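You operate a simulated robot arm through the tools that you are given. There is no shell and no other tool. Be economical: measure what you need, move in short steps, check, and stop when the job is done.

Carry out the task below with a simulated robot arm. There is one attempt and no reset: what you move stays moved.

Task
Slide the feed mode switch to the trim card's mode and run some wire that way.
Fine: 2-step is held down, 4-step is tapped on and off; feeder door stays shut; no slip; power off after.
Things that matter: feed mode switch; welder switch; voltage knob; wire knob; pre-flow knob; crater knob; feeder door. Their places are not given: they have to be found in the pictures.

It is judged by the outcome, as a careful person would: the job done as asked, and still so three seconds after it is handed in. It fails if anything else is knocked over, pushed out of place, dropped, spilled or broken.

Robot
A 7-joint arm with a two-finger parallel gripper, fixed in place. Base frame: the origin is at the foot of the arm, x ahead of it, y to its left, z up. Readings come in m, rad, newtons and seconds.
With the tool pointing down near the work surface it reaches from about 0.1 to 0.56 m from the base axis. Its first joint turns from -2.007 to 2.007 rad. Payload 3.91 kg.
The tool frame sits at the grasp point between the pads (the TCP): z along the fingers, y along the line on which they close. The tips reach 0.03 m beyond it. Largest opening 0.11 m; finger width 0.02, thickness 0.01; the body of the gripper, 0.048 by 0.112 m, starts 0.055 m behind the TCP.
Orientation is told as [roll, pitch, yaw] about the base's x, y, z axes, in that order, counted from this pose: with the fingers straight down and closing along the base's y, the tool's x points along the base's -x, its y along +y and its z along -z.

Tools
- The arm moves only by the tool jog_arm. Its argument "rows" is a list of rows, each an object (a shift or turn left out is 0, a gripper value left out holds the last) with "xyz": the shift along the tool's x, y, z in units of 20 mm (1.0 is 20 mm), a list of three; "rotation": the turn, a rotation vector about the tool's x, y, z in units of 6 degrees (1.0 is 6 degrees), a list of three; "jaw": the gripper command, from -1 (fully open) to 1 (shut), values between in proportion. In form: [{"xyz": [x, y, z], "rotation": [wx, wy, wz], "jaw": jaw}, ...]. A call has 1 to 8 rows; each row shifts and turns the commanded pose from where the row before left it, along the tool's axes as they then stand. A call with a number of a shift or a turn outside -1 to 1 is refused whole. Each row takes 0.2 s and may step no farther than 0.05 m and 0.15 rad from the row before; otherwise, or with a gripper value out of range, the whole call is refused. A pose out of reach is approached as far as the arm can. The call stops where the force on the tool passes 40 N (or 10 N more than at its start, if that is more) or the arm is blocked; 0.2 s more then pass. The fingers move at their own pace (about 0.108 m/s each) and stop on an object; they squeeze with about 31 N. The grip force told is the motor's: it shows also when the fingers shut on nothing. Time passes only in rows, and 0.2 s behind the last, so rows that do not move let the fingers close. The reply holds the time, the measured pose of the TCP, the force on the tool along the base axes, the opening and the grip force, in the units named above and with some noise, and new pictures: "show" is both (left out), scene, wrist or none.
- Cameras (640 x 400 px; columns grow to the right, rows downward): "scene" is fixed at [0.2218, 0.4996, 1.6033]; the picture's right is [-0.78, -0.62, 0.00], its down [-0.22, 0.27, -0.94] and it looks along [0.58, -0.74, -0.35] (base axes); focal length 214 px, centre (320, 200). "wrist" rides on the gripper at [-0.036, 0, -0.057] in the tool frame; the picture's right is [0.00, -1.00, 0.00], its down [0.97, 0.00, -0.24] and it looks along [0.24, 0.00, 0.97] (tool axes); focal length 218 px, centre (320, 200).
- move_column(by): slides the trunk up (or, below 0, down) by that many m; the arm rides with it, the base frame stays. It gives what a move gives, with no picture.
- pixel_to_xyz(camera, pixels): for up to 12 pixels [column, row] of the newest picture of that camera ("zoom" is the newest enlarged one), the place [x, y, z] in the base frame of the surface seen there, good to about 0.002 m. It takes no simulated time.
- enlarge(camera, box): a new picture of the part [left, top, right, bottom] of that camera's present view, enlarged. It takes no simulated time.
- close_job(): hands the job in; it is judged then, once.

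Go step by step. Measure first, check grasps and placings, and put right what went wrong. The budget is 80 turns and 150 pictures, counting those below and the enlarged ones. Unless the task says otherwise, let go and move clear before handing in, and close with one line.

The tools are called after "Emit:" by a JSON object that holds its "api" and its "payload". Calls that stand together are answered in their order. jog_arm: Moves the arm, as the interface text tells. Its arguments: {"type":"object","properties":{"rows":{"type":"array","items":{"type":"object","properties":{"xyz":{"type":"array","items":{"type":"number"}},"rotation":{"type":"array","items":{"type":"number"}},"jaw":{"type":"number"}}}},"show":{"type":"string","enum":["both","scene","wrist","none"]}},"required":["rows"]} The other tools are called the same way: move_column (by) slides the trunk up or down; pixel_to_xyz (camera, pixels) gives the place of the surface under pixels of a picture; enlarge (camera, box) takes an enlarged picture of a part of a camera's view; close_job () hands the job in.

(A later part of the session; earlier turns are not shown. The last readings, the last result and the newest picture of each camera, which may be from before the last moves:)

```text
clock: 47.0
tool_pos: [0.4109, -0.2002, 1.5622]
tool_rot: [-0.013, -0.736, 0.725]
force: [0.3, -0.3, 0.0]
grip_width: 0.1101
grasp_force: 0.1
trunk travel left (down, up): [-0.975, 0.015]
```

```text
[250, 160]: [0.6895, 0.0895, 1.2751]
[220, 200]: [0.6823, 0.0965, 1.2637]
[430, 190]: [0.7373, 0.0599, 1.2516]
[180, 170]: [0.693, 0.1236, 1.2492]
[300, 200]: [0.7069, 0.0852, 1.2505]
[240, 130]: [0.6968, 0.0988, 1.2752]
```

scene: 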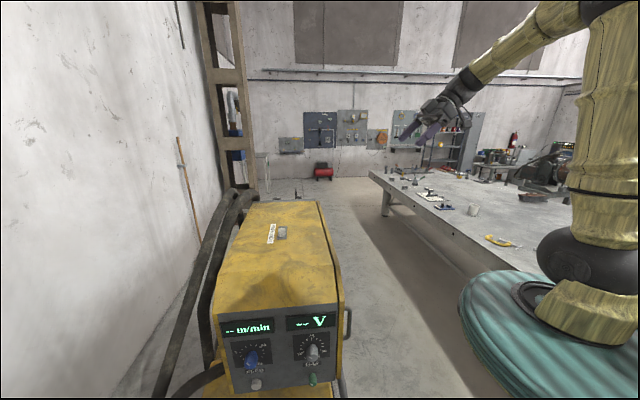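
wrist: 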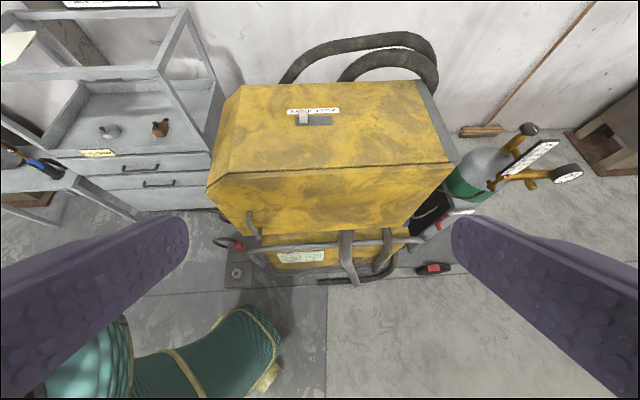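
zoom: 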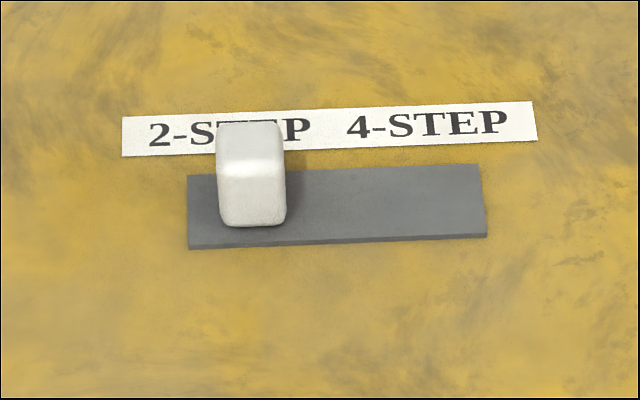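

The trim card says MODE 4-STEP, and the slider is at 2-STEP. The present heading lets the fingers straddle the slider along its travel, so I move forward over it, staying high.

Emit:
{"api": "jog_arm", "payload": {"rows": [{"xyz": [-1, 0.15, 0.9], "jaw": -0.1}, {"xyz": [-1, 0.15, 0.9]}, {"xyz": [-1, 0.15, 0.9]}, {"xyz": [-1, 0.15, 0.9]}, {"xyz": [-1, 0.15, 0.9]}, {"xyz": [-1, 0.15, 0.9]}, {"xyz": [-1, 0.15, 0.9]}, {"xyz": [-1, 0.15, 0.9]}], "show": "none"}}

Emit:
{"api": "move_column", "payload": {"by": -0.15}}

Emit:
{"api": "jog_arm", "payload": {"rows": [{"xyz": [-1, 0.05, 0.9]}, {"xyz": [-1, 0.05, 0.9]}, {"xyz": [-1, 0.05, 0.9]}, {"xyz": [-1, 0.05, 0.9]}], "show": "both"}}

```text
clock: 48.9
tool_pos: [0.5583, -0.0404, 1.561]
tool_rot: [-0.015, -0.736, 0.724]
force: [0.5, -0.2, -0.2]
grip_width: 0.0604
grasp_force: 0.1
trunk travel left (down, up): [-0.975, 0.015]
```

```text
clock: 50.6
tool_pos: [0.557, -0.0399, 1.4112]
tool_rot: [-0.015, -0.737, 0.725]
force: [1.4, -0.6, -0.4]
grip_width: 0.0605
grasp_force: 0.1
trunk travel left (down, up): [-0.825, 0.165]
```

```text
clock: 51.6
tool_pos: [0.6378, 0.0332, 1.4117]
tool_rot: [-0.014, -0.739, 0.726]
force: [0.1, -0.1, -0.3]
grip_width: 0.0608
grasp_force: 0.1
trunk travel left (down, up): [-0.825, 0.165]
```

scene: 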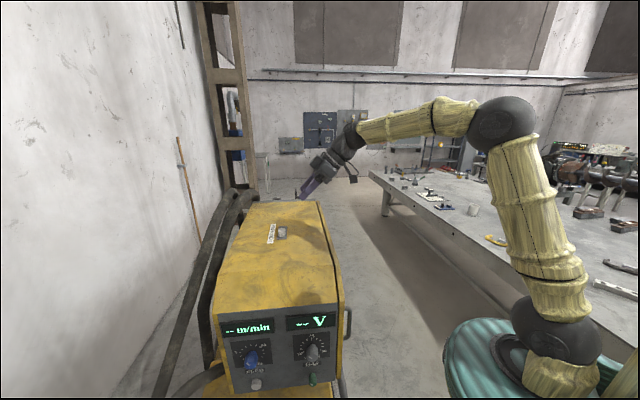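
wrist: 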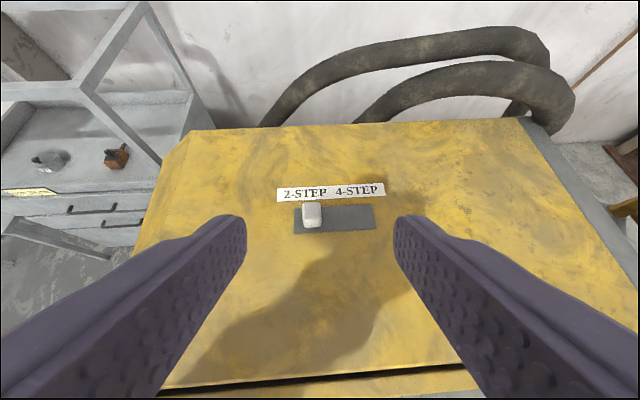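

The fingers straddle the slider at (312,215) from above. I measure it before descending.

Emit:
{"api": "enlarge", "payload": {"camera": "wrist", "box": [264, 170, 392, 250]}}

Emit:
{"api": "pixel_to_xyz", "payload": {"camera": "wrist", "pixels": [[312, 207], [312, 203], [304, 207], [320, 207], [312, 222], [335, 220], [296, 234], [373, 228], [370, 206], [350, 250]]}}

```text
5.00 times, centred on (328, 210) of wrist
```

zoom: 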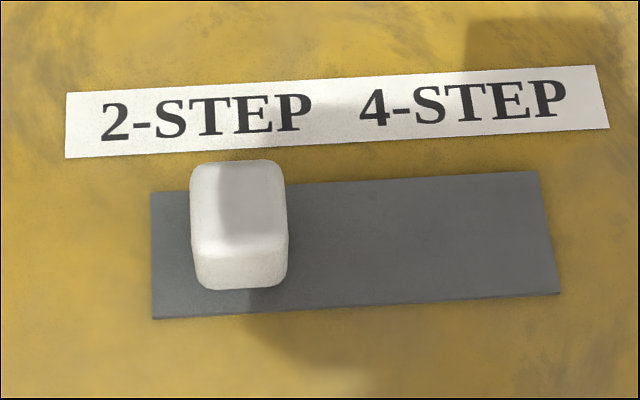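

```text
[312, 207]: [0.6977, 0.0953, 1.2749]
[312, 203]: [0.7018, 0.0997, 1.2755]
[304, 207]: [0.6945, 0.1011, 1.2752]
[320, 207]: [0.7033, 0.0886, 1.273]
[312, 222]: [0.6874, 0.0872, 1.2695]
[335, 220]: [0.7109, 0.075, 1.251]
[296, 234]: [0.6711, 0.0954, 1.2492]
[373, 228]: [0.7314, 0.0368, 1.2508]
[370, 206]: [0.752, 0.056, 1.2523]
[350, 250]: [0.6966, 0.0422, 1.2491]
```

The slider's centre is about (0.6945, 0.092) and its top is at 1.275. I descend so the fingertips straddle it.

Emit:
{"api": "jog_arm", "payload": {"rows": [{"xyz": [0.22, 0.04, 0.864]}, {"xyz": [0.22, 0.04, 0.864]}, {"xyz": [0.22, 0.04, 0.864]}, {"xyz": [0.22, 0.04, 0.864]}, {"xyz": [0.22, 0.04, 0.864]}, {"xyz": [0.22, 0.04, 0.864]}, {"xyz": [0.22, 0.04, 0.864]}, {"xyz": [0.1, 0.04, 0.45]}], "show": "both"}}

```text
clock: 53.4
tool_pos: [0.6809, 0.078, 1.2925]
tool_rot: [-0.014, -0.737, 0.726]
force: [-0.2, 0.0, -0.7]
grip_width: 0.0604
grasp_force: 0.0
trunk travel left (down, up): [-0.825, 0.165]
```

scene: 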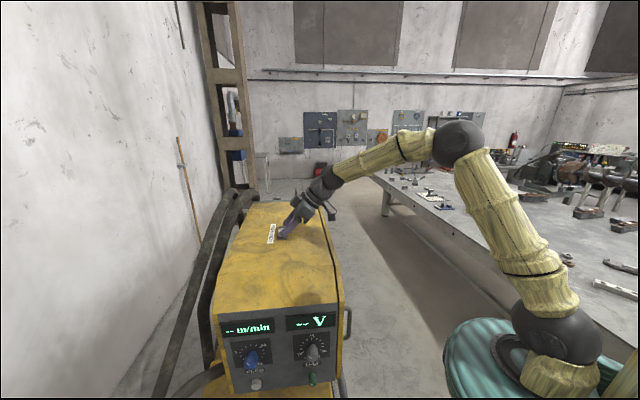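
wrist: 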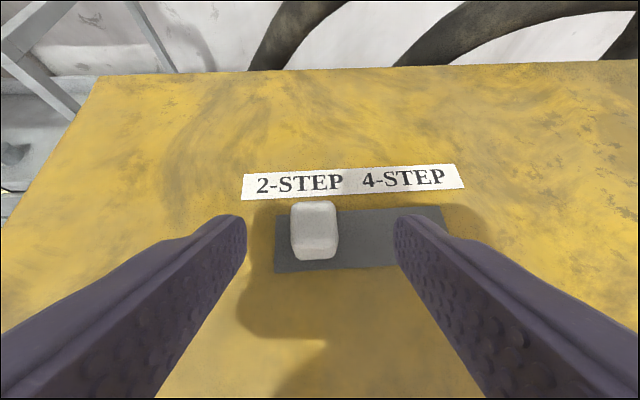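

The tips are around the slider. I drop 6 mm more, narrow the fingers around it, and push right toward 4-STEP.

Emit:
{"api": "jog_arm", "payload": {"rows": [{"xyz": [0.2, 0, 0.22], "jaw": 0.38}, {"jaw": 0.38}, {"jaw": 0.38}, {"xyz": [0, -0.5, 0]}, {"xyz": [0, -0.5, 0]}, {"xyz": [0, -0.5, 0]}, {"xyz": [0, -0.5, 0]}], "show": "both"}}

```text
clock: 55.0
tool_pos: [0.7079, 0.048, 1.2872]
tool_rot: [-0.014, -0.735, 0.725]
force: [0.2, 0.3, 0.1]
grip_width: 0.0343
grasp_force: 0.1
trunk travel left (down, up): [-0.825, 0.165]
```

scene: 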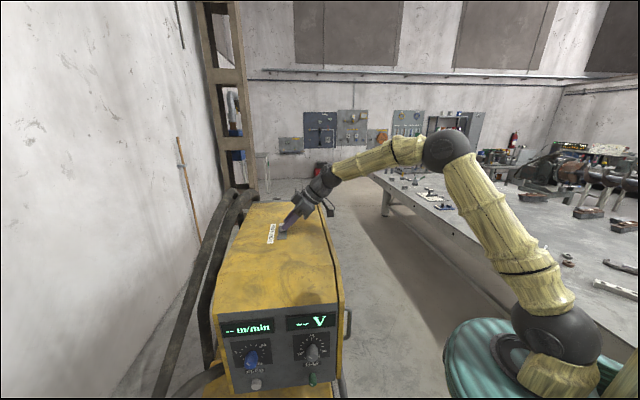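
wrist: 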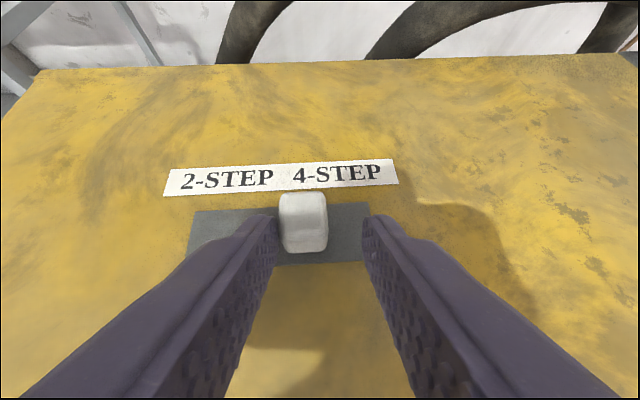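

The slider is moving with the left finger, now at (303,222). About 15 mm remains, so I push on in small steps until it stops.

Emit:
{"api": "jog_arm", "payload": {"rows": [{"xyz": [0, -0.25, 0]}, {"xyz": [0, -0.25, 0]}, {"xyz": [0, -0.2, 0]}], "show": "wrist"}}

```text
clock: 55.8
tool_pos: [0.7172, 0.0377, 1.2888]
tool_rot: [-0.015, -0.737, 0.728]
force: [0.1, -0.9, -0.3]
grip_width: 0.0343
grasp_force: 0.0
trunk travel left (down, up): [-0.825, 0.165]
```

wrist: 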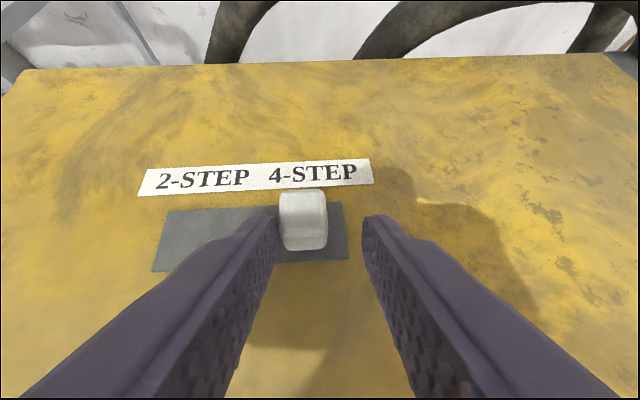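

The margin to the slot's end now matches the original on the other side, with no stop felt. I nudge a little more and watch the force.

Emit:
{"api": "jog_arm", "payload": {"rows": [{"xyz": [0, -0.12, 0]}, {"xyz": [0, -0.1, 0]}], "show": "wrist"}}

```text
clock: 56.4
tool_pos: [0.7184, 0.0346, 1.2886]
tool_rot: [-0.013, -0.737, 0.726]
force: [-3.5, 4.2, -1.3]
grip_width: 0.0364
grasp_force: 2.0
trunk travel left (down, up): [-0.825, 0.165]
```

wrist: 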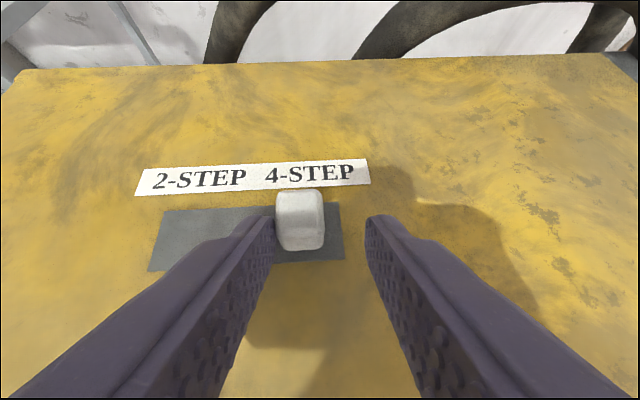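

The end stop is felt at about 5 N, so the slider is at 4-STEP. I ease off, open slightly and lift away, then check it stayed.

Emit:
{"api": "jog_arm", "payload": {"rows": [{"xyz": [0, 0.3, 0], "jaw": 0.1}, {"jaw": 0.1}, {"xyz": [0, 0, -1]}, {"xyz": [-0.5, 0, -1]}, {"xyz": [-0.5, 0, -1]}, {"xyz": [-0.5, 0, -1]}, {"xyz": [-0.5, 0, -1]}, {"xyz": [0, 0, -1]}], "show": "both"}}

```text
clock: 58.2
tool_pos: [0.6744, 0.0053, 1.404]
tool_rot: [-0.014, -0.735, 0.726]
force: [0.0, -0.5, 0.0]
grip_width: 0.0497
grasp_force: 0.1
trunk travel left (down, up): [-0.825, 0.165]
```

scene: 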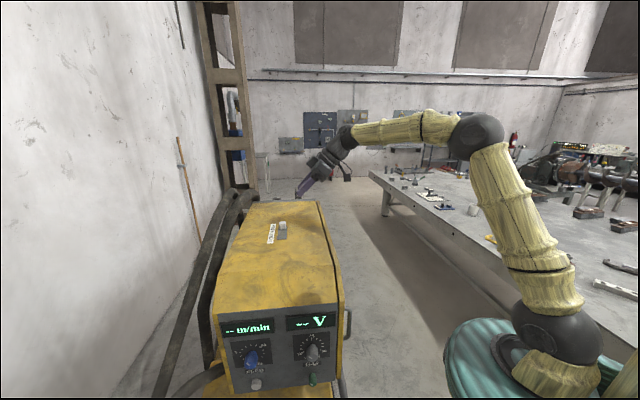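
wrist: 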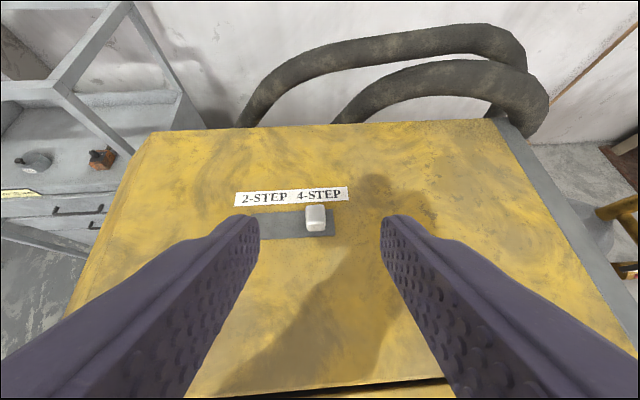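

The slider sits at 4-STEP (315,217). Next is the welder switch: I raise the trunk, retreat, and turn the wrist back toward the front panel.

Emit:
{"api": "move_column", "payload": {"by": 0.15}}

Emit:
{"api": "jog_arm", "payload": {"rows": [{"xyz": [1, 0, -0.9]}, {"xyz": [1, 0, -0.9]}, {"xyz": [1, 0, -0.9]}, {"xyz": [1, 0, -0.9]}, {"xyz": [1, 0, -0.9]}, {"xyz": [1, 0, -0.9]}, {"xyz": [1, 0, -0.9]}, {"xyz": [1, 0, -0.9]}], "show": "none"}}

Emit:
{"api": "jog_arm", "payload": {"rows": [{"rotation": [0, 1, 0]}, {"rotation": [0, 1, 0]}, {"rotation": [0, 1, 0]}, {"rotation": [0, 1, 0]}, {"rotation": [0, 1, 0]}, {"rotation": [0, 1, 0]}, {"rotation": [0, 1, 0]}], "show": "none"}}

Emit:
{"api": "jog_arm", "payload": {"rows": [{"xyz": [0, 1, 0], "rotation": [0, 0, 1]}, {"xyz": [0, 1, 0], "rotation": [0, 0, 1]}, {"xyz": [0, 1, 0], "rotation": [0, 0, 1]}, {"xyz": [0, 1, 0], "rotation": [0, 0, 1]}, {"xyz": [0, 1, 0], "rotation": [0, 0, 1]}, {"xyz": [0, 1, 0], "rotation": [0, 0, 1]}, {"xyz": [0, 1, 0], "rotation": [0, 0, 1]}, {"xyz": [0, 1, 0], "rotation": [0, 0, 1]}], "show": "none"}}

Emit:
{"api": "jog_arm", "payload": {"rows": [{"xyz": [0, 0, 0], "rotation": [0, 0, 1]}, {"xyz": [0, 0, 0], "rotation": [0, 0, 1]}, {"xyz": [0, 0, 0], "rotation": [0, 0, 1]}, {"xyz": [0, 0, 0], "rotation": [0, 0, 1]}, {"xyz": [0, 0, 0], "rotation": [0, 0, 1]}, {"xyz": [0, 0, 0], "rotation": [0, 0, 1]}, {"xyz": [0, 0, 0], "rotation": [0, 0, 1]}], "show": "none"}}

```text
clock: 60.0
tool_pos: [0.6755, 0.0059, 1.5537]
tool_rot: [-0.014, -0.736, 0.725]
force: [-0.7, -0.2, 0.3]
grip_width: 0.0495
grasp_force: 0.1
trunk travel left (down, up): [-0.975, 0.015]
```

```text
clock: 61.8
tool_pos: [0.51, -0.135, 1.5537]
tool_rot: [-0.013, -0.738, 0.726]
force: [0.3, 0.1, 0.1]
grip_width: 0.0496
grasp_force: 0.1
trunk travel left (down, up): [-0.975, 0.015]
```

```text
clock: 63.4
tool_pos: [0.5134, -0.1339, 1.5521]
tool_rot: [-0.012, -0.001, 0.716]
force: [0.2, -0.3, 0.1]
grip_width: 0.0496
grasp_force: 0.0
trunk travel left (down, up): [-0.975, 0.015]
```

```text
clock: 65.2
tool_pos: [0.4592, 0.0121, 1.5526]
tool_rot: [-0.005, -0.011, -0.122]
force: [-0.2, 0.2, 0.0]
grip_width: 0.0495
grasp_force: 0.1
trunk travel left (down, up): [-0.975, 0.015]
```

```text
clock: 66.8
tool_pos: [0.4602, 0.0119, 1.5521]
tool_rot: [0.005, -0.011, -0.855]
force: [0.5, 0.3, -0.2]
grip_width: 0.0496
grasp_force: 0.1
trunk travel left (down, up): [-0.975, 0.015]
```

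The wrist faces the front again. I move back and left, then tilt forward.

Emit:
{"api": "jog_arm", "payload": {"rows": [{"xyz": [1, 0.4, 0]}, {"xyz": [1, 0.4, 0]}, {"xyz": [1, 0.4, 0]}, {"xyz": [1, 0.4, 0]}, {"xyz": [1, 0.4, 0]}, {"xyz": [1, 0.4, 0]}, {"xyz": [1, 0.4, 0]}, {"xyz": [1, 0.4, 0]}], "show": "none"}}

Emit:
{"api": "jog_arm", "payload": {"rows": [{"xyz": [1, 0.8, 0]}, {"xyz": [1, 0.8, 0]}, {"xyz": [1, 0.8, 0]}, {"xyz": [1, 0.8, 0]}, {"xyz": [1, 0.8, 0]}, {"xyz": [1, 0.8, 0]}, {"xyz": [1, 0.8, 0]}, {"xyz": [1, 0.8, 0]}], "show": "none"}}

Emit:
{"api": "jog_arm", "payload": {"rows": [{"rotation": [0, -1, 0]}, {"rotation": [0, -1, 0]}, {"rotation": [0, -1, 0]}, {"rotation": [0, -1, 0]}, {"rotation": [0, -1, 0]}, {"rotation": [0, -1, 0]}, {"rotation": [0, -1, 0]}, {"rotation": [0, -1, 0]}], "show": "none"}}

Emit:
{"api": "jog_arm", "payload": {"rows": [{"rotation": [0, -1, 0]}, {"rotation": [0, -1, 0]}, {"rotation": [0, -1, 0]}, {"rotation": [0, -1, 0]}, {"rotation": [0, -1, 0]}], "show": "wrist"}}

```text
clock: 68.5
tool_pos: [0.4023, 0.1758, 1.5494]
tool_rot: [0.005, -0.012, -0.852]
force: [0.4, 0.8, 0.3]
grip_width: 0.0494
grasp_force: 0.1
trunk travel left (down, up): [-0.975, 0.015]
```

```text
clock: 70.3
tool_pos: [0.3945, 0.381, 1.5485]
tool_rot: [0.003, -0.01, -0.853]
force: [-0.1, -0.6, 0.2]
grip_width: 0.0494
grasp_force: 0.1
trunk travel left (down, up): [-0.975, 0.015]
```

```text
clock: 72.2
tool_pos: [0.3932, 0.3804, 1.5495]
tool_rot: [0.007, -0.851, -0.857]
force: [0.3, 0.0, -0.4]
grip_width: 0.0494
grasp_force: 0.1
trunk travel left (down, up): [-0.975, 0.015]
```

```text
clock: 73.3
tool_pos: [0.3942, 0.3795, 1.549]
tool_rot: [0.023, -1.372, -0.876]
force: [-0.4, 0.0, -1.0]
grip_width: 0.0495
grasp_force: 0.1
trunk travel left (down, up): [-0.975, 0.015]
```

wrist: 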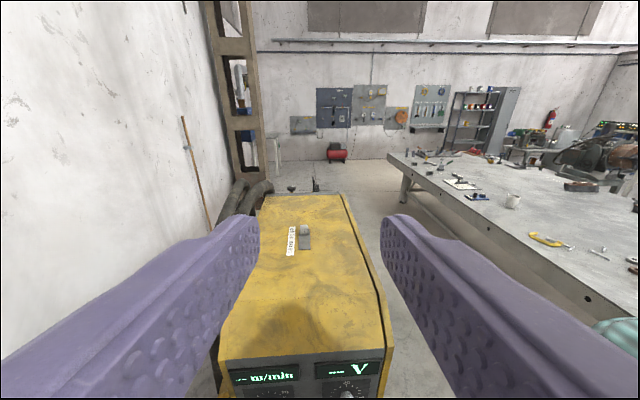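

I back off 8 cm, align with the power knob, and lower the trunk in steps.

Emit:
{"api": "jog_arm", "payload": {"rows": [{"xyz": [0, 1, -1]}, {"xyz": [0, 1, -1]}, {"xyz": [0, 1, -1]}, {"xyz": [0, 1, -1]}, {"xyz": [0, 1, 0]}], "show": "none"}}

Emit:
{"api": "move_column", "payload": {"by": -0.4}}

Emit:
{"api": "move_column", "payload": {"by": -0.35}}

Emit:
{"api": "jog_arm", "payload": {"rows": [{"rotation": [0, 0, 0]}], "show": "both"}}

```text
clock: 74.5
tool_pos: [0.4063, 0.4811, 1.565]
tool_rot: [0.018, -1.372, -0.876]
force: [-0.1, 0.0, 0.5]
grip_width: 0.0494
grasp_force: 0.1
out of reach, approached as far as the arm can: row 4, 5
trunk travel left (down, up): [-0.975, 0.015]
```

```text
clock: 78.4
tool_pos: [0.4061, 0.4813, 1.1658]
tool_rot: [0.023, -1.369, -0.88]
force: [-0.2, 0.1, -0.4]
grip_width: 0.0493
grasp_force: 0.1
trunk travel left (down, up): [-0.575, 0.415]
```

```text
clock: 81.8
tool_pos: [0.4063, 0.4822, 0.815]
tool_rot: [0.023, -1.371, -0.878]
force: [-0.2, -0.5, -0.3]
grip_width: 0.0494
grasp_force: 0.1
trunk travel left (down, up): [-0.225, 0.765]
```

```text
clock: 82.2
tool_pos: [0.4059, 0.4823, 0.8146]
tool_rot: [0.021, -1.368, -0.878]
force: [-0.7, -0.3, -0.2]
grip_width: 0.0494
grasp_force: 0.0
trunk travel left (down, up): [-0.225, 0.765]
```

scene: 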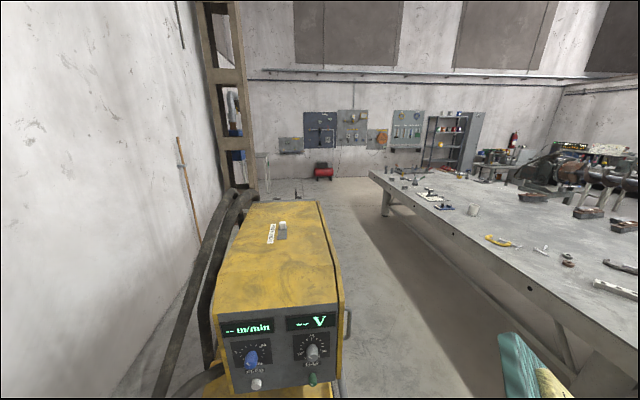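
wrist: 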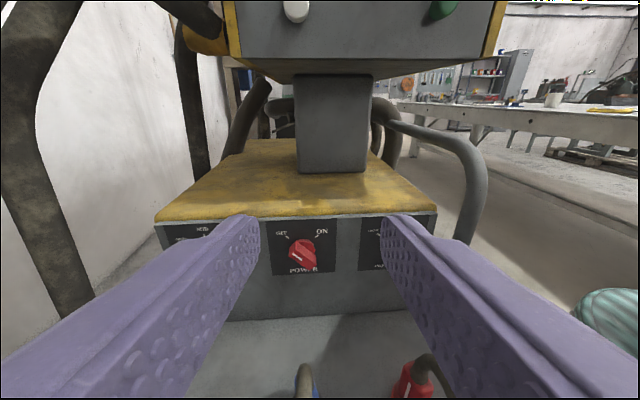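

Emit:
{"api": "enlarge", "payload": {"camera": "wrist", "box": [256, 210, 384, 290]}}

Emit:
{"api": "pixel_to_xyz", "payload": {"camera": "wrist", "pixels": [[301, 253], [275, 225], [333, 225], [333, 268], [280, 270], [300, 310], [303, 370], [415, 375], [300, 200], [343, 250]]}}

Emit:
{"api": "pixel_to_xyz", "payload": {"camera": "zoom", "pixels": [[205, 185], [250, 230], [185, 215], [240, 260], [270, 250], [180, 190], [230, 215], [165, 165], [220, 165], [280, 215]]}}

```text
5.00 times, centred on (320, 250) of wrist
```

zoom: 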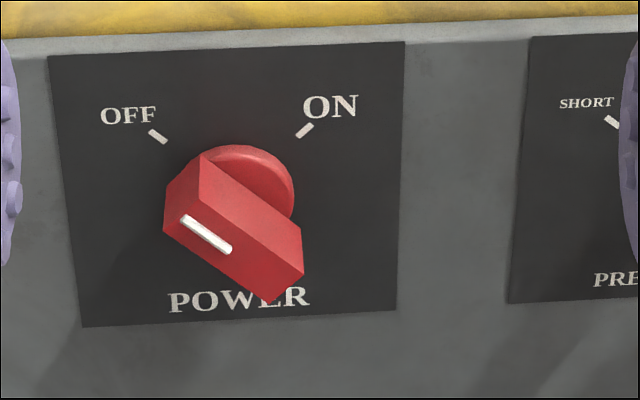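

```text
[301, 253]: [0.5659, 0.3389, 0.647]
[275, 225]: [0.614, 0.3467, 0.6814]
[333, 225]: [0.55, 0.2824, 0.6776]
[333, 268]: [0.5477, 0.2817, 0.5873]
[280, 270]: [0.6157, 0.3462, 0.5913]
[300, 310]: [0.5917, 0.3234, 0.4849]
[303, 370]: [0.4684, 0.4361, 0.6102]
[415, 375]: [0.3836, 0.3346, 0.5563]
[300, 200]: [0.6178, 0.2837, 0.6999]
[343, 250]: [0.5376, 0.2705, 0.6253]
```

```text
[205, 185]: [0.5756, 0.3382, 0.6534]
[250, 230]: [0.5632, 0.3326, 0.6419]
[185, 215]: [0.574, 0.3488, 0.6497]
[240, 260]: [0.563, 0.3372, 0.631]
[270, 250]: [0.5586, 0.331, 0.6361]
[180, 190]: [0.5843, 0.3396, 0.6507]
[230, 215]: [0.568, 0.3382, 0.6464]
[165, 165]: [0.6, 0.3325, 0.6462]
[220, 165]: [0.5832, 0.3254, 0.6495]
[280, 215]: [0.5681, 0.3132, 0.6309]
```

The power knob is a bar pointing at OFF and needs a clockwise turn of about 90° to ON. Its axis is near (0.568, 0.338, 0.644), protruding 26 mm, with the panel facing −45°. I'll push the pointer end round with closed fingertips, so I first align yaw and tilt above the cable loops and close the fingers.

Emit:
{"api": "jog_arm", "payload": {"rows": [{"xyz": [0, 0.8, 0], "rotation": [-0.45, 0.7, -0.09], "jaw": 1}, {"xyz": [0, 0.8, 0], "rotation": [-0.45, 0.7, -0.09], "jaw": 1}, {"xyz": [0, 0.7, 0], "jaw": 1}], "show": "none"}}

Emit:
{"api": "move_column", "payload": {"by": -0.04}}

Emit:
{"api": "jog_arm", "payload": {"rows": [{"xyz": [-0.34, 0, 0.94]}, {"xyz": [-0.34, 0, 0.94]}, {"xyz": [-0.34, 0, 0.94]}, {"xyz": [-0.34, 0, 0.94]}, {"xyz": [-0.34, 0, 0.94]}, {"xyz": [-0.34, 0, 0.94]}], "show": "wrist"}}

```text
clock: 83.0
tool_pos: [0.4282, 0.4889, 0.8101]
tool_rot: [0.034, -1.223, -0.795]
force: [-1.1, 0.1, 0.1]
grip_width: 0.0
grasp_force: 30.7
out of reach, approached as far as the arm can: row 1, 2, 3
trunk travel left (down, up): [-0.225, 0.765]
```

```text
clock: 83.8
tool_pos: [0.4288, 0.4896, 0.7703]
tool_rot: [0.035, -1.223, -0.794]
force: [0.2, 0.3, -0.3]
grip_width: 0.0001
grasp_force: 30.8
trunk travel left (down, up): [-0.185, 0.805]
```

```text
clock: 85.2
tool_pos: [0.5168, 0.4058, 0.7686]
tool_rot: [0.037, -1.224, -0.796]
force: [0.0, -0.2, -1.2]
grip_width: 0.0002
grasp_force: 30.9
trunk travel left (down, up): [-0.185, 0.805]
```

wrist: 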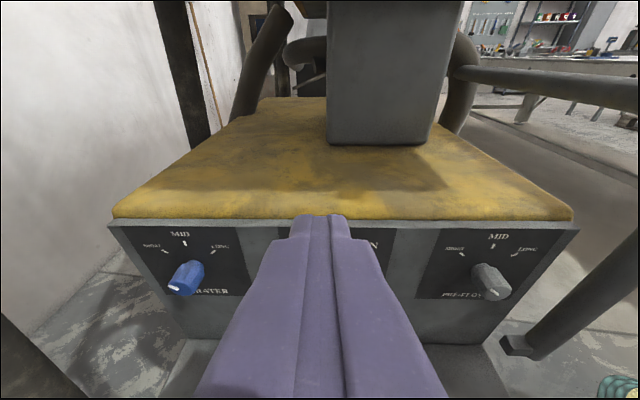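

The tips are above the panel, with the crater knob at left (185,277) clear. I shift left 22 mm, lower 12 cm, and check the position left of the power bar.

Emit:
{"api": "jog_arm", "payload": {"rows": [{"xyz": [0, 0.6, 0]}, {"xyz": [0, 0.6, 0]}], "show": "none"}}

Emit:
{"api": "move_column", "payload": {"by": -0.12}}

Emit:
{"api": "jog_arm", "payload": {"rows": [{"xyz": [-0.34, 0, 0.94]}], "show": "wrist"}}

```text
clock: 85.8
tool_pos: [0.5323, 0.4234, 0.7707]
tool_rot: [0.032, -1.222, -0.791]
force: [0.0, -0.4, 1.1]
grip_width: 0.0
grasp_force: 31.1
trunk travel left (down, up): [-0.185, 0.805]
```

```text
clock: 87.3
tool_pos: [0.5321, 0.4244, 0.6494]
tool_rot: [0.036, -1.223, -0.794]
force: [0.4, 0.6, -0.3]
grip_width: 0.0
grasp_force: 30.8
trunk travel left (down, up): [-0.065, 0.925]
```

```text
clock: 87.7
tool_pos: [0.5484, 0.4079, 0.6505]
tool_rot: [0.037, -1.223, -0.796]
force: [-0.4, 0.6, 0.1]
grip_width: 0.0001
grasp_force: 30.9
trunk travel left (down, up): [-0.065, 0.925]
```

wrist: 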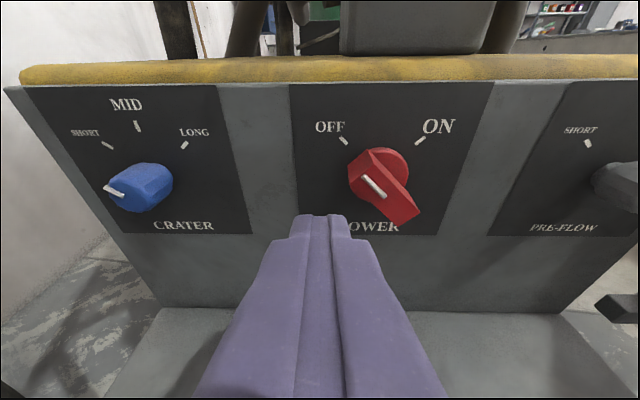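

The fingertip is left of and in front of the red bar, whose pointer end is at (362,160). I re-measure the bar from this close view.

Emit:
{"api": "pixel_to_xyz", "payload": {"camera": "wrist", "pixels": [[352, 182], [362, 178], [374, 187], [385, 197], [400, 215], [376, 155], [400, 170], [410, 205], [345, 140], [420, 140], [405, 160], [300, 180]]}}

Emit:
{"api": "enlarge", "payload": {"camera": "wrist", "box": [320, 125, 448, 245]}}

```text
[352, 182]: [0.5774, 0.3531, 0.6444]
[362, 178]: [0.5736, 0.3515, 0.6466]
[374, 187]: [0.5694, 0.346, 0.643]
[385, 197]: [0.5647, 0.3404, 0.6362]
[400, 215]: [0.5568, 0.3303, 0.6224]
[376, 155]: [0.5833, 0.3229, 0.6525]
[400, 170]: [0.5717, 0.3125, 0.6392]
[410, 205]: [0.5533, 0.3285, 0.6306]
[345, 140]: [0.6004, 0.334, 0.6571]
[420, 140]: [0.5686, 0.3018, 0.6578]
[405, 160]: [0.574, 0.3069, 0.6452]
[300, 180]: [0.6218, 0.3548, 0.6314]
```

```text
3.33 times, centred on (384, 185) of wrist
```

zoom: 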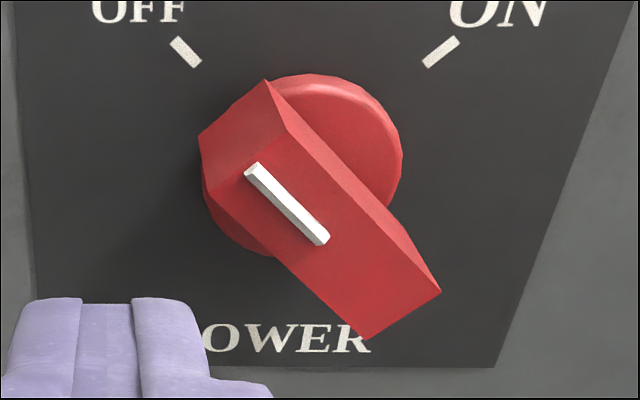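

Refined, the bar's axis is at t≈0.639, z≈0.636, with its face at n≈0.158. I lower 13 mm and insert the tips 46 mm forward, left of the bar.

Emit:
{"api": "jog_arm", "payload": {"rows": [{"xyz": [0.61, 0, 0.22]}, {"xyz": [-0.26, 0, 0.72]}, {"xyz": [-0.26, 0, 0.72]}, {"xyz": [-0.26, 0, 0.72]}], "show": "wrist"}}

```text
clock: 88.7
tool_pos: [0.5799, 0.3774, 0.6365]
tool_rot: [0.035, -1.224, -0.796]
force: [0.7, -0.2, -0.2]
grip_width: 0.0
grasp_force: 31.0
trunk travel left (down, up): [-0.065, 0.925]
```

wrist: 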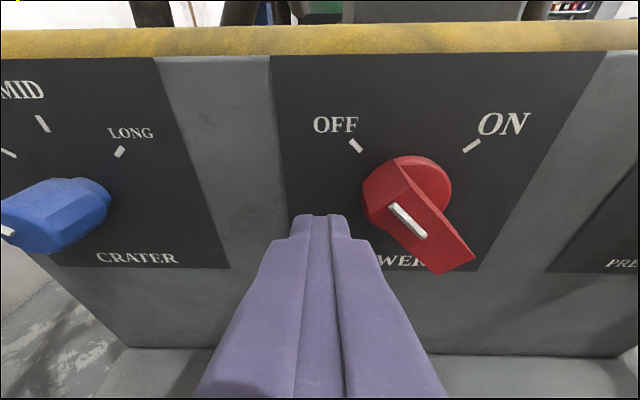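

The tip sits just left of the bar's pointer end. I sweep it up and right in an arc to turn the switch to ON.

Emit:
{"api": "jog_arm", "payload": {"rows": [{"xyz": [0, -0.6, 0]}, {"xyz": [-0.52, -0.15, -0.19]}, {"xyz": [-0.38, -0.15, -0.14]}, {"xyz": [-0.38, -0.3, -0.14]}, {"xyz": [-0.19, -0.25, -0.07]}], "show": "both"}}

```text
clock: 89.9
tool_pos: [0.5606, 0.3563, 0.6665]
tool_rot: [0.035, -1.224, -0.794]
force: [0.2, 0.0, -1.1]
grip_width: 0.0
grasp_force: 30.8
trunk travel left (down, up): [-0.065, 0.925]
```

scene: 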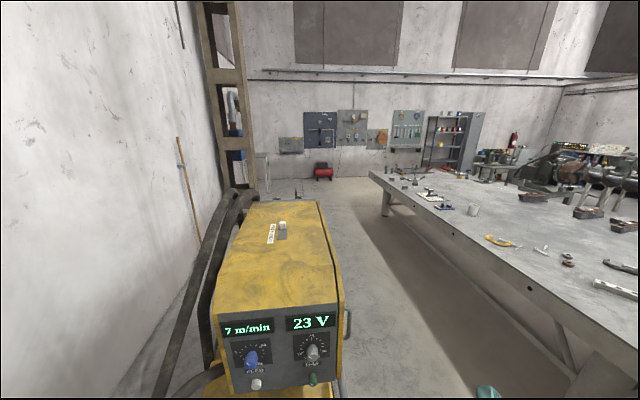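
wrist: 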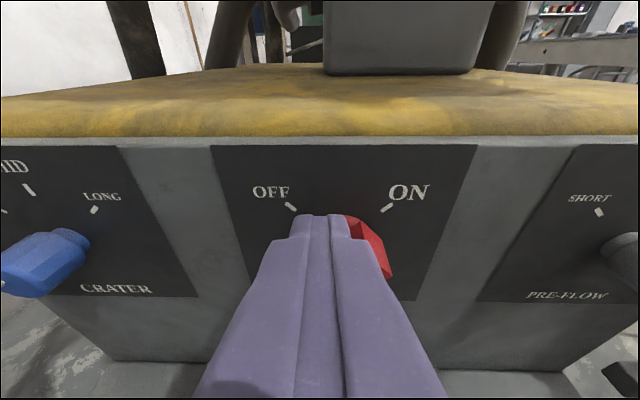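

The displays show 7 m/min and 23 V, so the welder is on. I retract and check the knob before going up to the FEED button.

Emit:
{"api": "jog_arm", "payload": {"rows": [{"xyz": [0, 0.15, 0]}, {"xyz": [0.34, 0, -0.94]}, {"xyz": [0.34, 0, -0.94]}, {"xyz": [0.34, 0, -0.94]}, {"xyz": [0.34, 0, -0.94]}], "show": "wrist"}}

Emit:
{"api": "move_column", "payload": {"by": 0.29}}

Emit:
{"api": "jog_arm", "payload": {"rows": [{"rotation": [0, 0, 0]}], "show": "wrist"}}

```text
clock: 91.1
tool_pos: [0.5046, 0.413, 0.668]
tool_rot: [0.035, -1.223, -0.794]
force: [0.1, -0.6, 0.7]
grip_width: 0.0
grasp_force: 30.9
trunk travel left (down, up): [-0.065, 0.925]
```

wrist: 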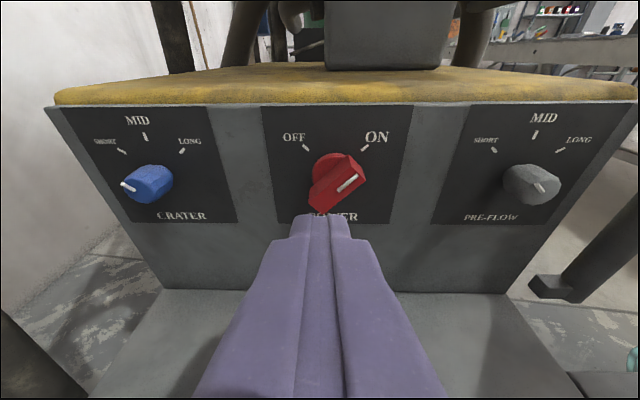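

```text
clock: 94.0
tool_pos: [0.5042, 0.4149, 0.957]
tool_rot: [0.035, -1.225, -0.794]
force: [0.1, 0.1, 0.5]
grip_width: 0.0
grasp_force: 31.0
trunk travel left (down, up): [-0.355, 0.635]
```

```text
clock: 94.5
tool_pos: [0.5033, 0.4136, 0.9578]
tool_rot: [0.034, -1.225, -0.795]
force: [0.6, 0.1, 0.5]
grip_width: 0.0
grasp_force: 31.4
trunk travel left (down, up): [-0.355, 0.635]
```

wrist: 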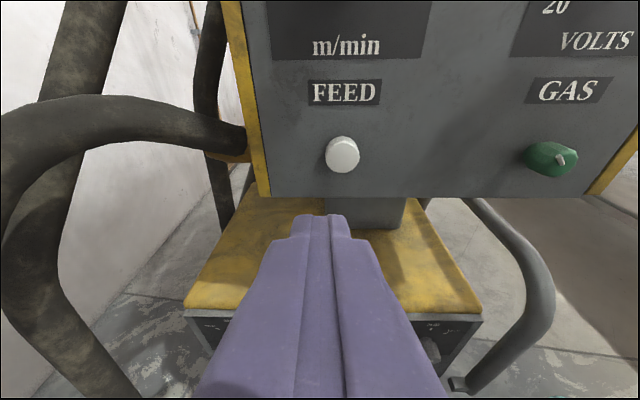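

The switch is ON, with the pointer at upper right. The FEED button is at (342,154); I measure it and the panel around it.

Emit:
{"api": "pixel_to_xyz", "payload": {"camera": "wrist", "pixels": [[340, 155], [334, 155], [346, 150], [340, 148], [340, 162], [300, 150], [380, 150], [342, 115], [342, 185], [342, 60]]}}

Emit:
{"api": "enlarge", "payload": {"camera": "wrist", "box": [296, 125, 392, 185]}}

```text
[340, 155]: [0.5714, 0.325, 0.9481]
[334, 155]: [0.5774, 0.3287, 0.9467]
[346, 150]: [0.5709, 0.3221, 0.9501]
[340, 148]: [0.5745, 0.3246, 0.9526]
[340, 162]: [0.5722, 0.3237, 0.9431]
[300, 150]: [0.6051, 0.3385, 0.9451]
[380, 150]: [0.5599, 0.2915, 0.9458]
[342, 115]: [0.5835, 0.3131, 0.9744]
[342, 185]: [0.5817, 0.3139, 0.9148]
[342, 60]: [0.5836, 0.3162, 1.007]
```

```text
6.67 times, centred on (344, 155) of wrist
```

zoom: 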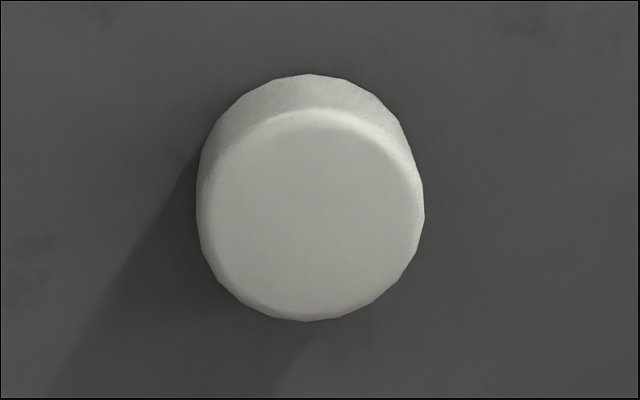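

The button's face centre is about (0.5715, 0.324, 0.947), standing 15 mm proud. I align and approach to just short of it.

Emit:
{"api": "jog_arm", "payload": {"rows": [{"xyz": [0.19, -0.75, 0.07]}, {"xyz": [-0.3, 0, 0.82]}, {"xyz": [-0.3, 0, 0.82]}, {"xyz": [-0.3, 0, 0.82]}, {"xyz": [-0.3, 0, 0.82]}], "show": "both"}}

```text
clock: 95.7
tool_pos: [0.5451, 0.3539, 0.9522]
tool_rot: [0.036, -1.225, -0.793]
force: [-0.8, 0.1, 0.2]
grip_width: 0.0
grasp_force: 31.6
trunk travel left (down, up): [-0.355, 0.635]
```

scene: 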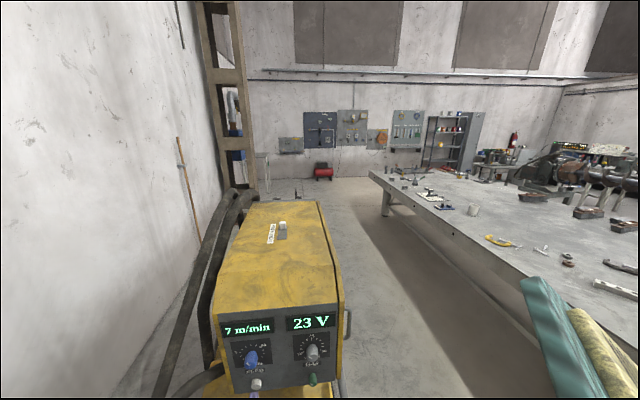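
wrist: 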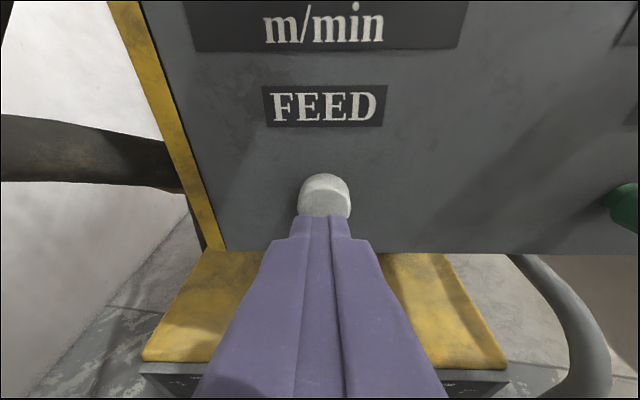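

The tip is about 8 mm from the button. I tap it: forward 14 mm, then back 16 mm.

Emit:
{"api": "jog_arm", "payload": {"rows": [{"xyz": [-0.14, 0, 0.38]}, {"xyz": [-0.1, 0, 0.28]}, {"xyz": [0.27, 0, -0.75]}], "show": "both"}}

Emit:
{"api": "enlarge", "payload": {"camera": "scene", "box": [200, 300, 360, 400]}}

```text
clock: 96.5
tool_pos: [0.5429, 0.3548, 0.9533]
tool_rot: [0.035, -1.223, -0.793]
force: [-0.4, 0.0, 0.1]
grip_width: 0.0001
grasp_force: 31.3
trunk travel left (down, up): [-0.355, 0.635]
```

scene: 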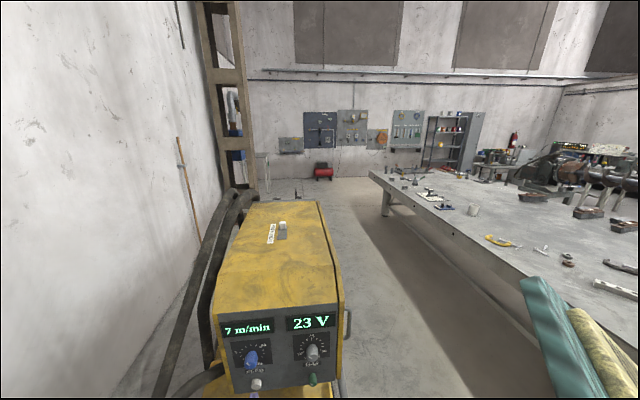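
wrist: 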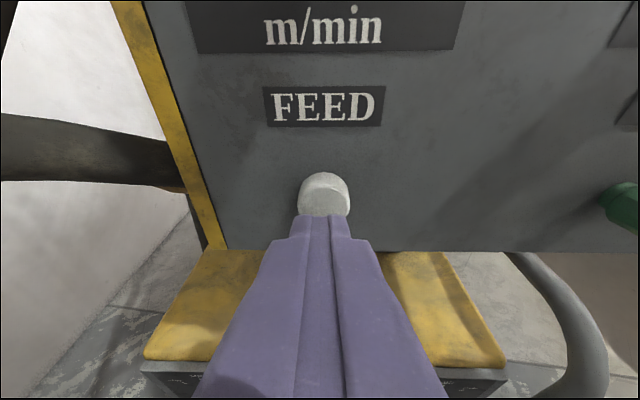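

```text
4.00 times, centred on (280, 350) of scene
```

zoom: 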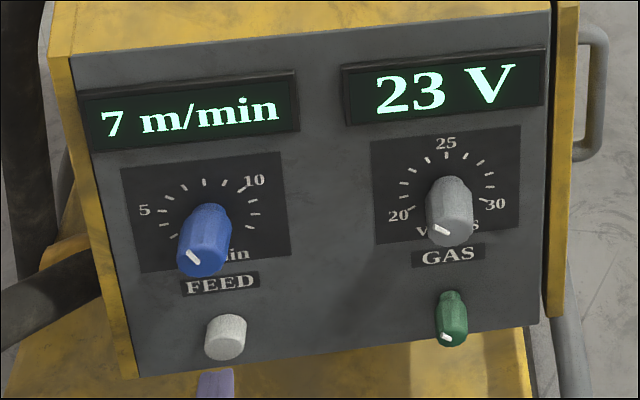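

I can't tell from the display whether that tap registered. I press again in small steps, reading the force, to learn the contact point and travel.

Emit:
{"api": "jog_arm", "payload": {"rows": [{"xyz": [-0.14, 0, 0.38]}], "show": "none"}}

Emit:
{"api": "jog_arm", "payload": {"rows": [{"xyz": [-0.05, 0, 0.14]}], "show": "wrist"}}

```text
clock: 96.8
tool_pos: [0.5483, 0.3494, 0.9532]
tool_rot: [0.035, -1.224, -0.794]
force: [0.2, 1.1, -1.1]
grip_width: 0.0002
grasp_force: 31.5
trunk travel left (down, up): [-0.355, 0.635]
```

```text
clock: 97.2
tool_pos: [0.5516, 0.3497, 0.9528]
tool_rot: [0.035, -1.224, -0.795]
force: [-0.6, -0.5, 0.8]
grip_width: 0.0001
grasp_force: 30.8
trunk travel left (down, up): [-0.355, 0.635]
```

wrist: 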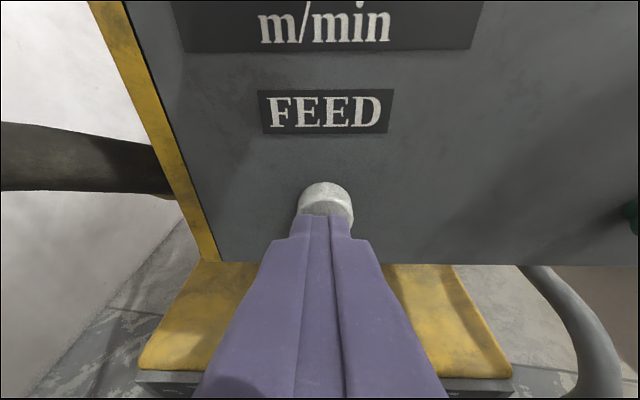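

There's still no contact at n=0.1427. I step on by 2 mm.

Emit:
{"api": "jog_arm", "payload": {"rows": [{"xyz": [-0.034, 0, 0.094]}], "show": "none"}}

Emit:
{"api": "jog_arm", "payload": {"rows": [{"xyz": [-0.034, 0, 0.094]}], "show": "wrist"}}

```text
clock: 97.7
tool_pos: [0.5515, 0.347, 0.9537]
tool_rot: [0.036, -1.223, -0.795]
force: [0.6, -0.2, 0.2]
grip_width: 0.0
grasp_force: 30.6
trunk travel left (down, up): [-0.355, 0.635]
```

```text
clock: 98.0
tool_pos: [0.5544, 0.3463, 0.9546]
tool_rot: [0.035, -1.225, -0.791]
force: [0.1, 0.5, 0.2]
grip_width: 0.0
grasp_force: 30.9
trunk travel left (down, up): [-0.355, 0.635]
```

wrist: 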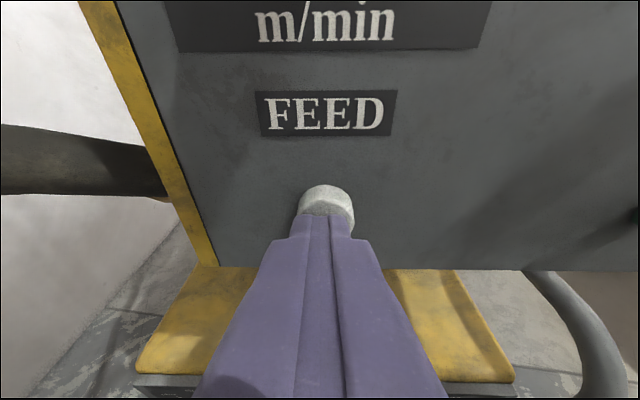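

There's still no force at n=0.147, so the first tap most likely never touched. I continue in 2 mm steps.

Emit:
{"api": "jog_arm", "payload": {"rows": [{"xyz": [-0.034, 0, 0.094]}], "show": "none"}}

Emit:
{"api": "jog_arm", "payload": {"rows": [{"xyz": [-0.034, 0, 0.094]}], "show": "none"}}

Emit:
{"api": "jog_arm", "payload": {"rows": [{"xyz": [-0.034, 0, 0.094]}], "show": "wrist"}}

```text
clock: 98.5
tool_pos: [0.5553, 0.3455, 0.9534]
tool_rot: [0.034, -1.222, -0.793]
force: [-0.8, 0.9, -0.6]
grip_width: 0.0
grasp_force: 30.9
trunk travel left (down, up): [-0.355, 0.635]
```

```text
clock: 98.8
tool_pos: [0.5571, 0.3445, 0.9526]
tool_rot: [0.033, -1.223, -0.792]
force: [-1.8, 1.7, -0.6]
grip_width: 0.0001
grasp_force: 31.0
trunk travel left (down, up): [-0.355, 0.635]
```

```text
clock: 99.2
tool_pos: [0.5568, 0.3428, 0.9536]
tool_rot: [0.036, -1.223, -0.793]
force: [-6.1, 3.7, -0.9]
grip_width: 0.0001
grasp_force: 31.6
trunk travel left (down, up): [-0.355, 0.635]
```

wrist: 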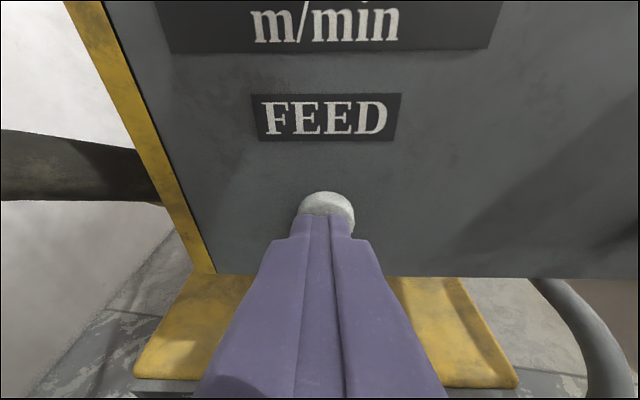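

Contact starts at about n=0.149 (1 → 2.5 → 7 N), so the first tap never pressed it. I step on to find the full press.

Emit:
{"api": "jog_arm", "payload": {"rows": [{"xyz": [-0.034, 0, 0.094]}, {"xyz": [-0.034, 0, 0.094]}], "show": "both"}}

Emit:
{"api": "enlarge", "payload": {"camera": "scene", "box": [200, 300, 360, 400]}}

```text
clock: 99.8
tool_pos: [0.5583, 0.3416, 0.9547]
tool_rot: [0.035, -1.224, -0.792]
force: [-21.3, 14.2, -2.1]
grip_width: 0.0
grasp_force: 30.8
trunk travel left (down, up): [-0.355, 0.635]
```

scene: 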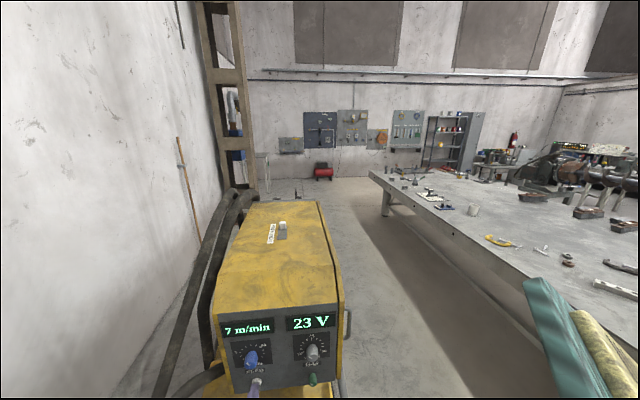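
wrist: 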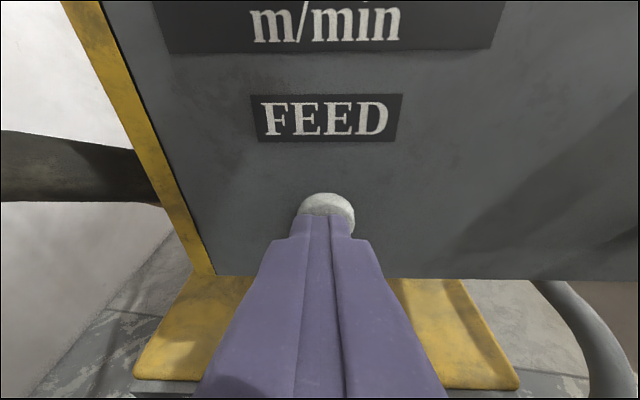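

```text
4.00 times, centred on (280, 350) of scene
```

zoom: 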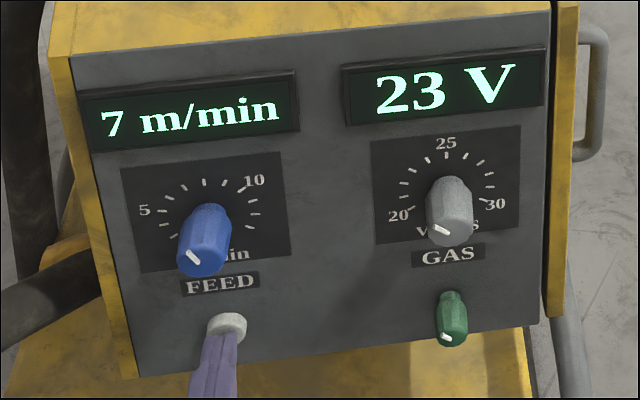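

The button is bottomed at 25 N and visibly pushed in. I release now, which completes tap one, and look for signs of wire running.

Emit:
{"api": "jog_arm", "payload": {"rows": [{"xyz": [0.17, 0, -0.47]}, {"xyz": [0.068, 0, -0.188]}, {"xyz": [0, 0, 0]}], "show": "both"}}

Emit:
{"api": "enlarge", "payload": {"camera": "wrist", "box": [280, 160, 376, 220]}}

```text
clock: 100.7
tool_pos: [0.5507, 0.3482, 0.9547]
tool_rot: [0.034, -1.223, -0.793]
force: [-0.5, -0.4, -0.4]
grip_width: 0.0
grasp_force: 31.0
trunk travel left (down, up): [-0.355, 0.635]
```

scene: 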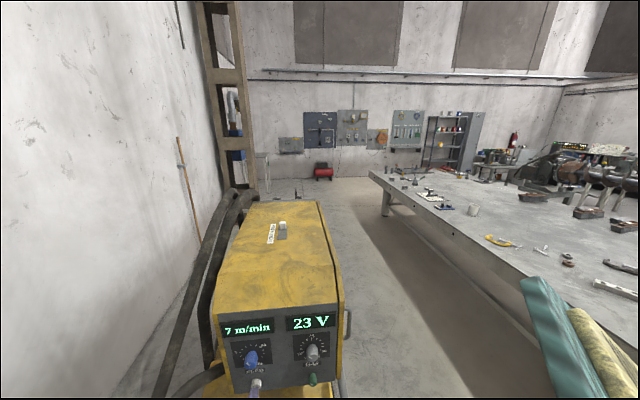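
wrist: 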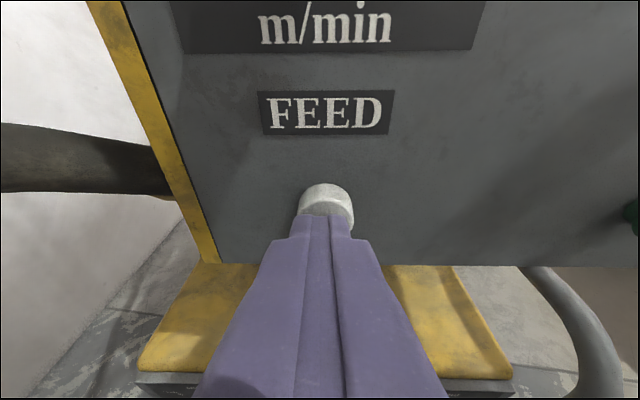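

```text
6.67 times, centred on (328, 190) of wrist
```

zoom: 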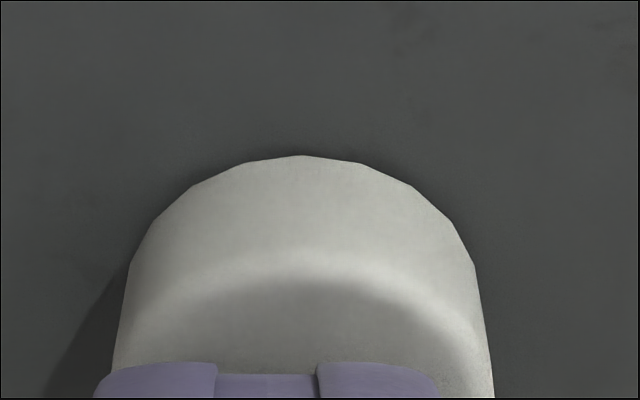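

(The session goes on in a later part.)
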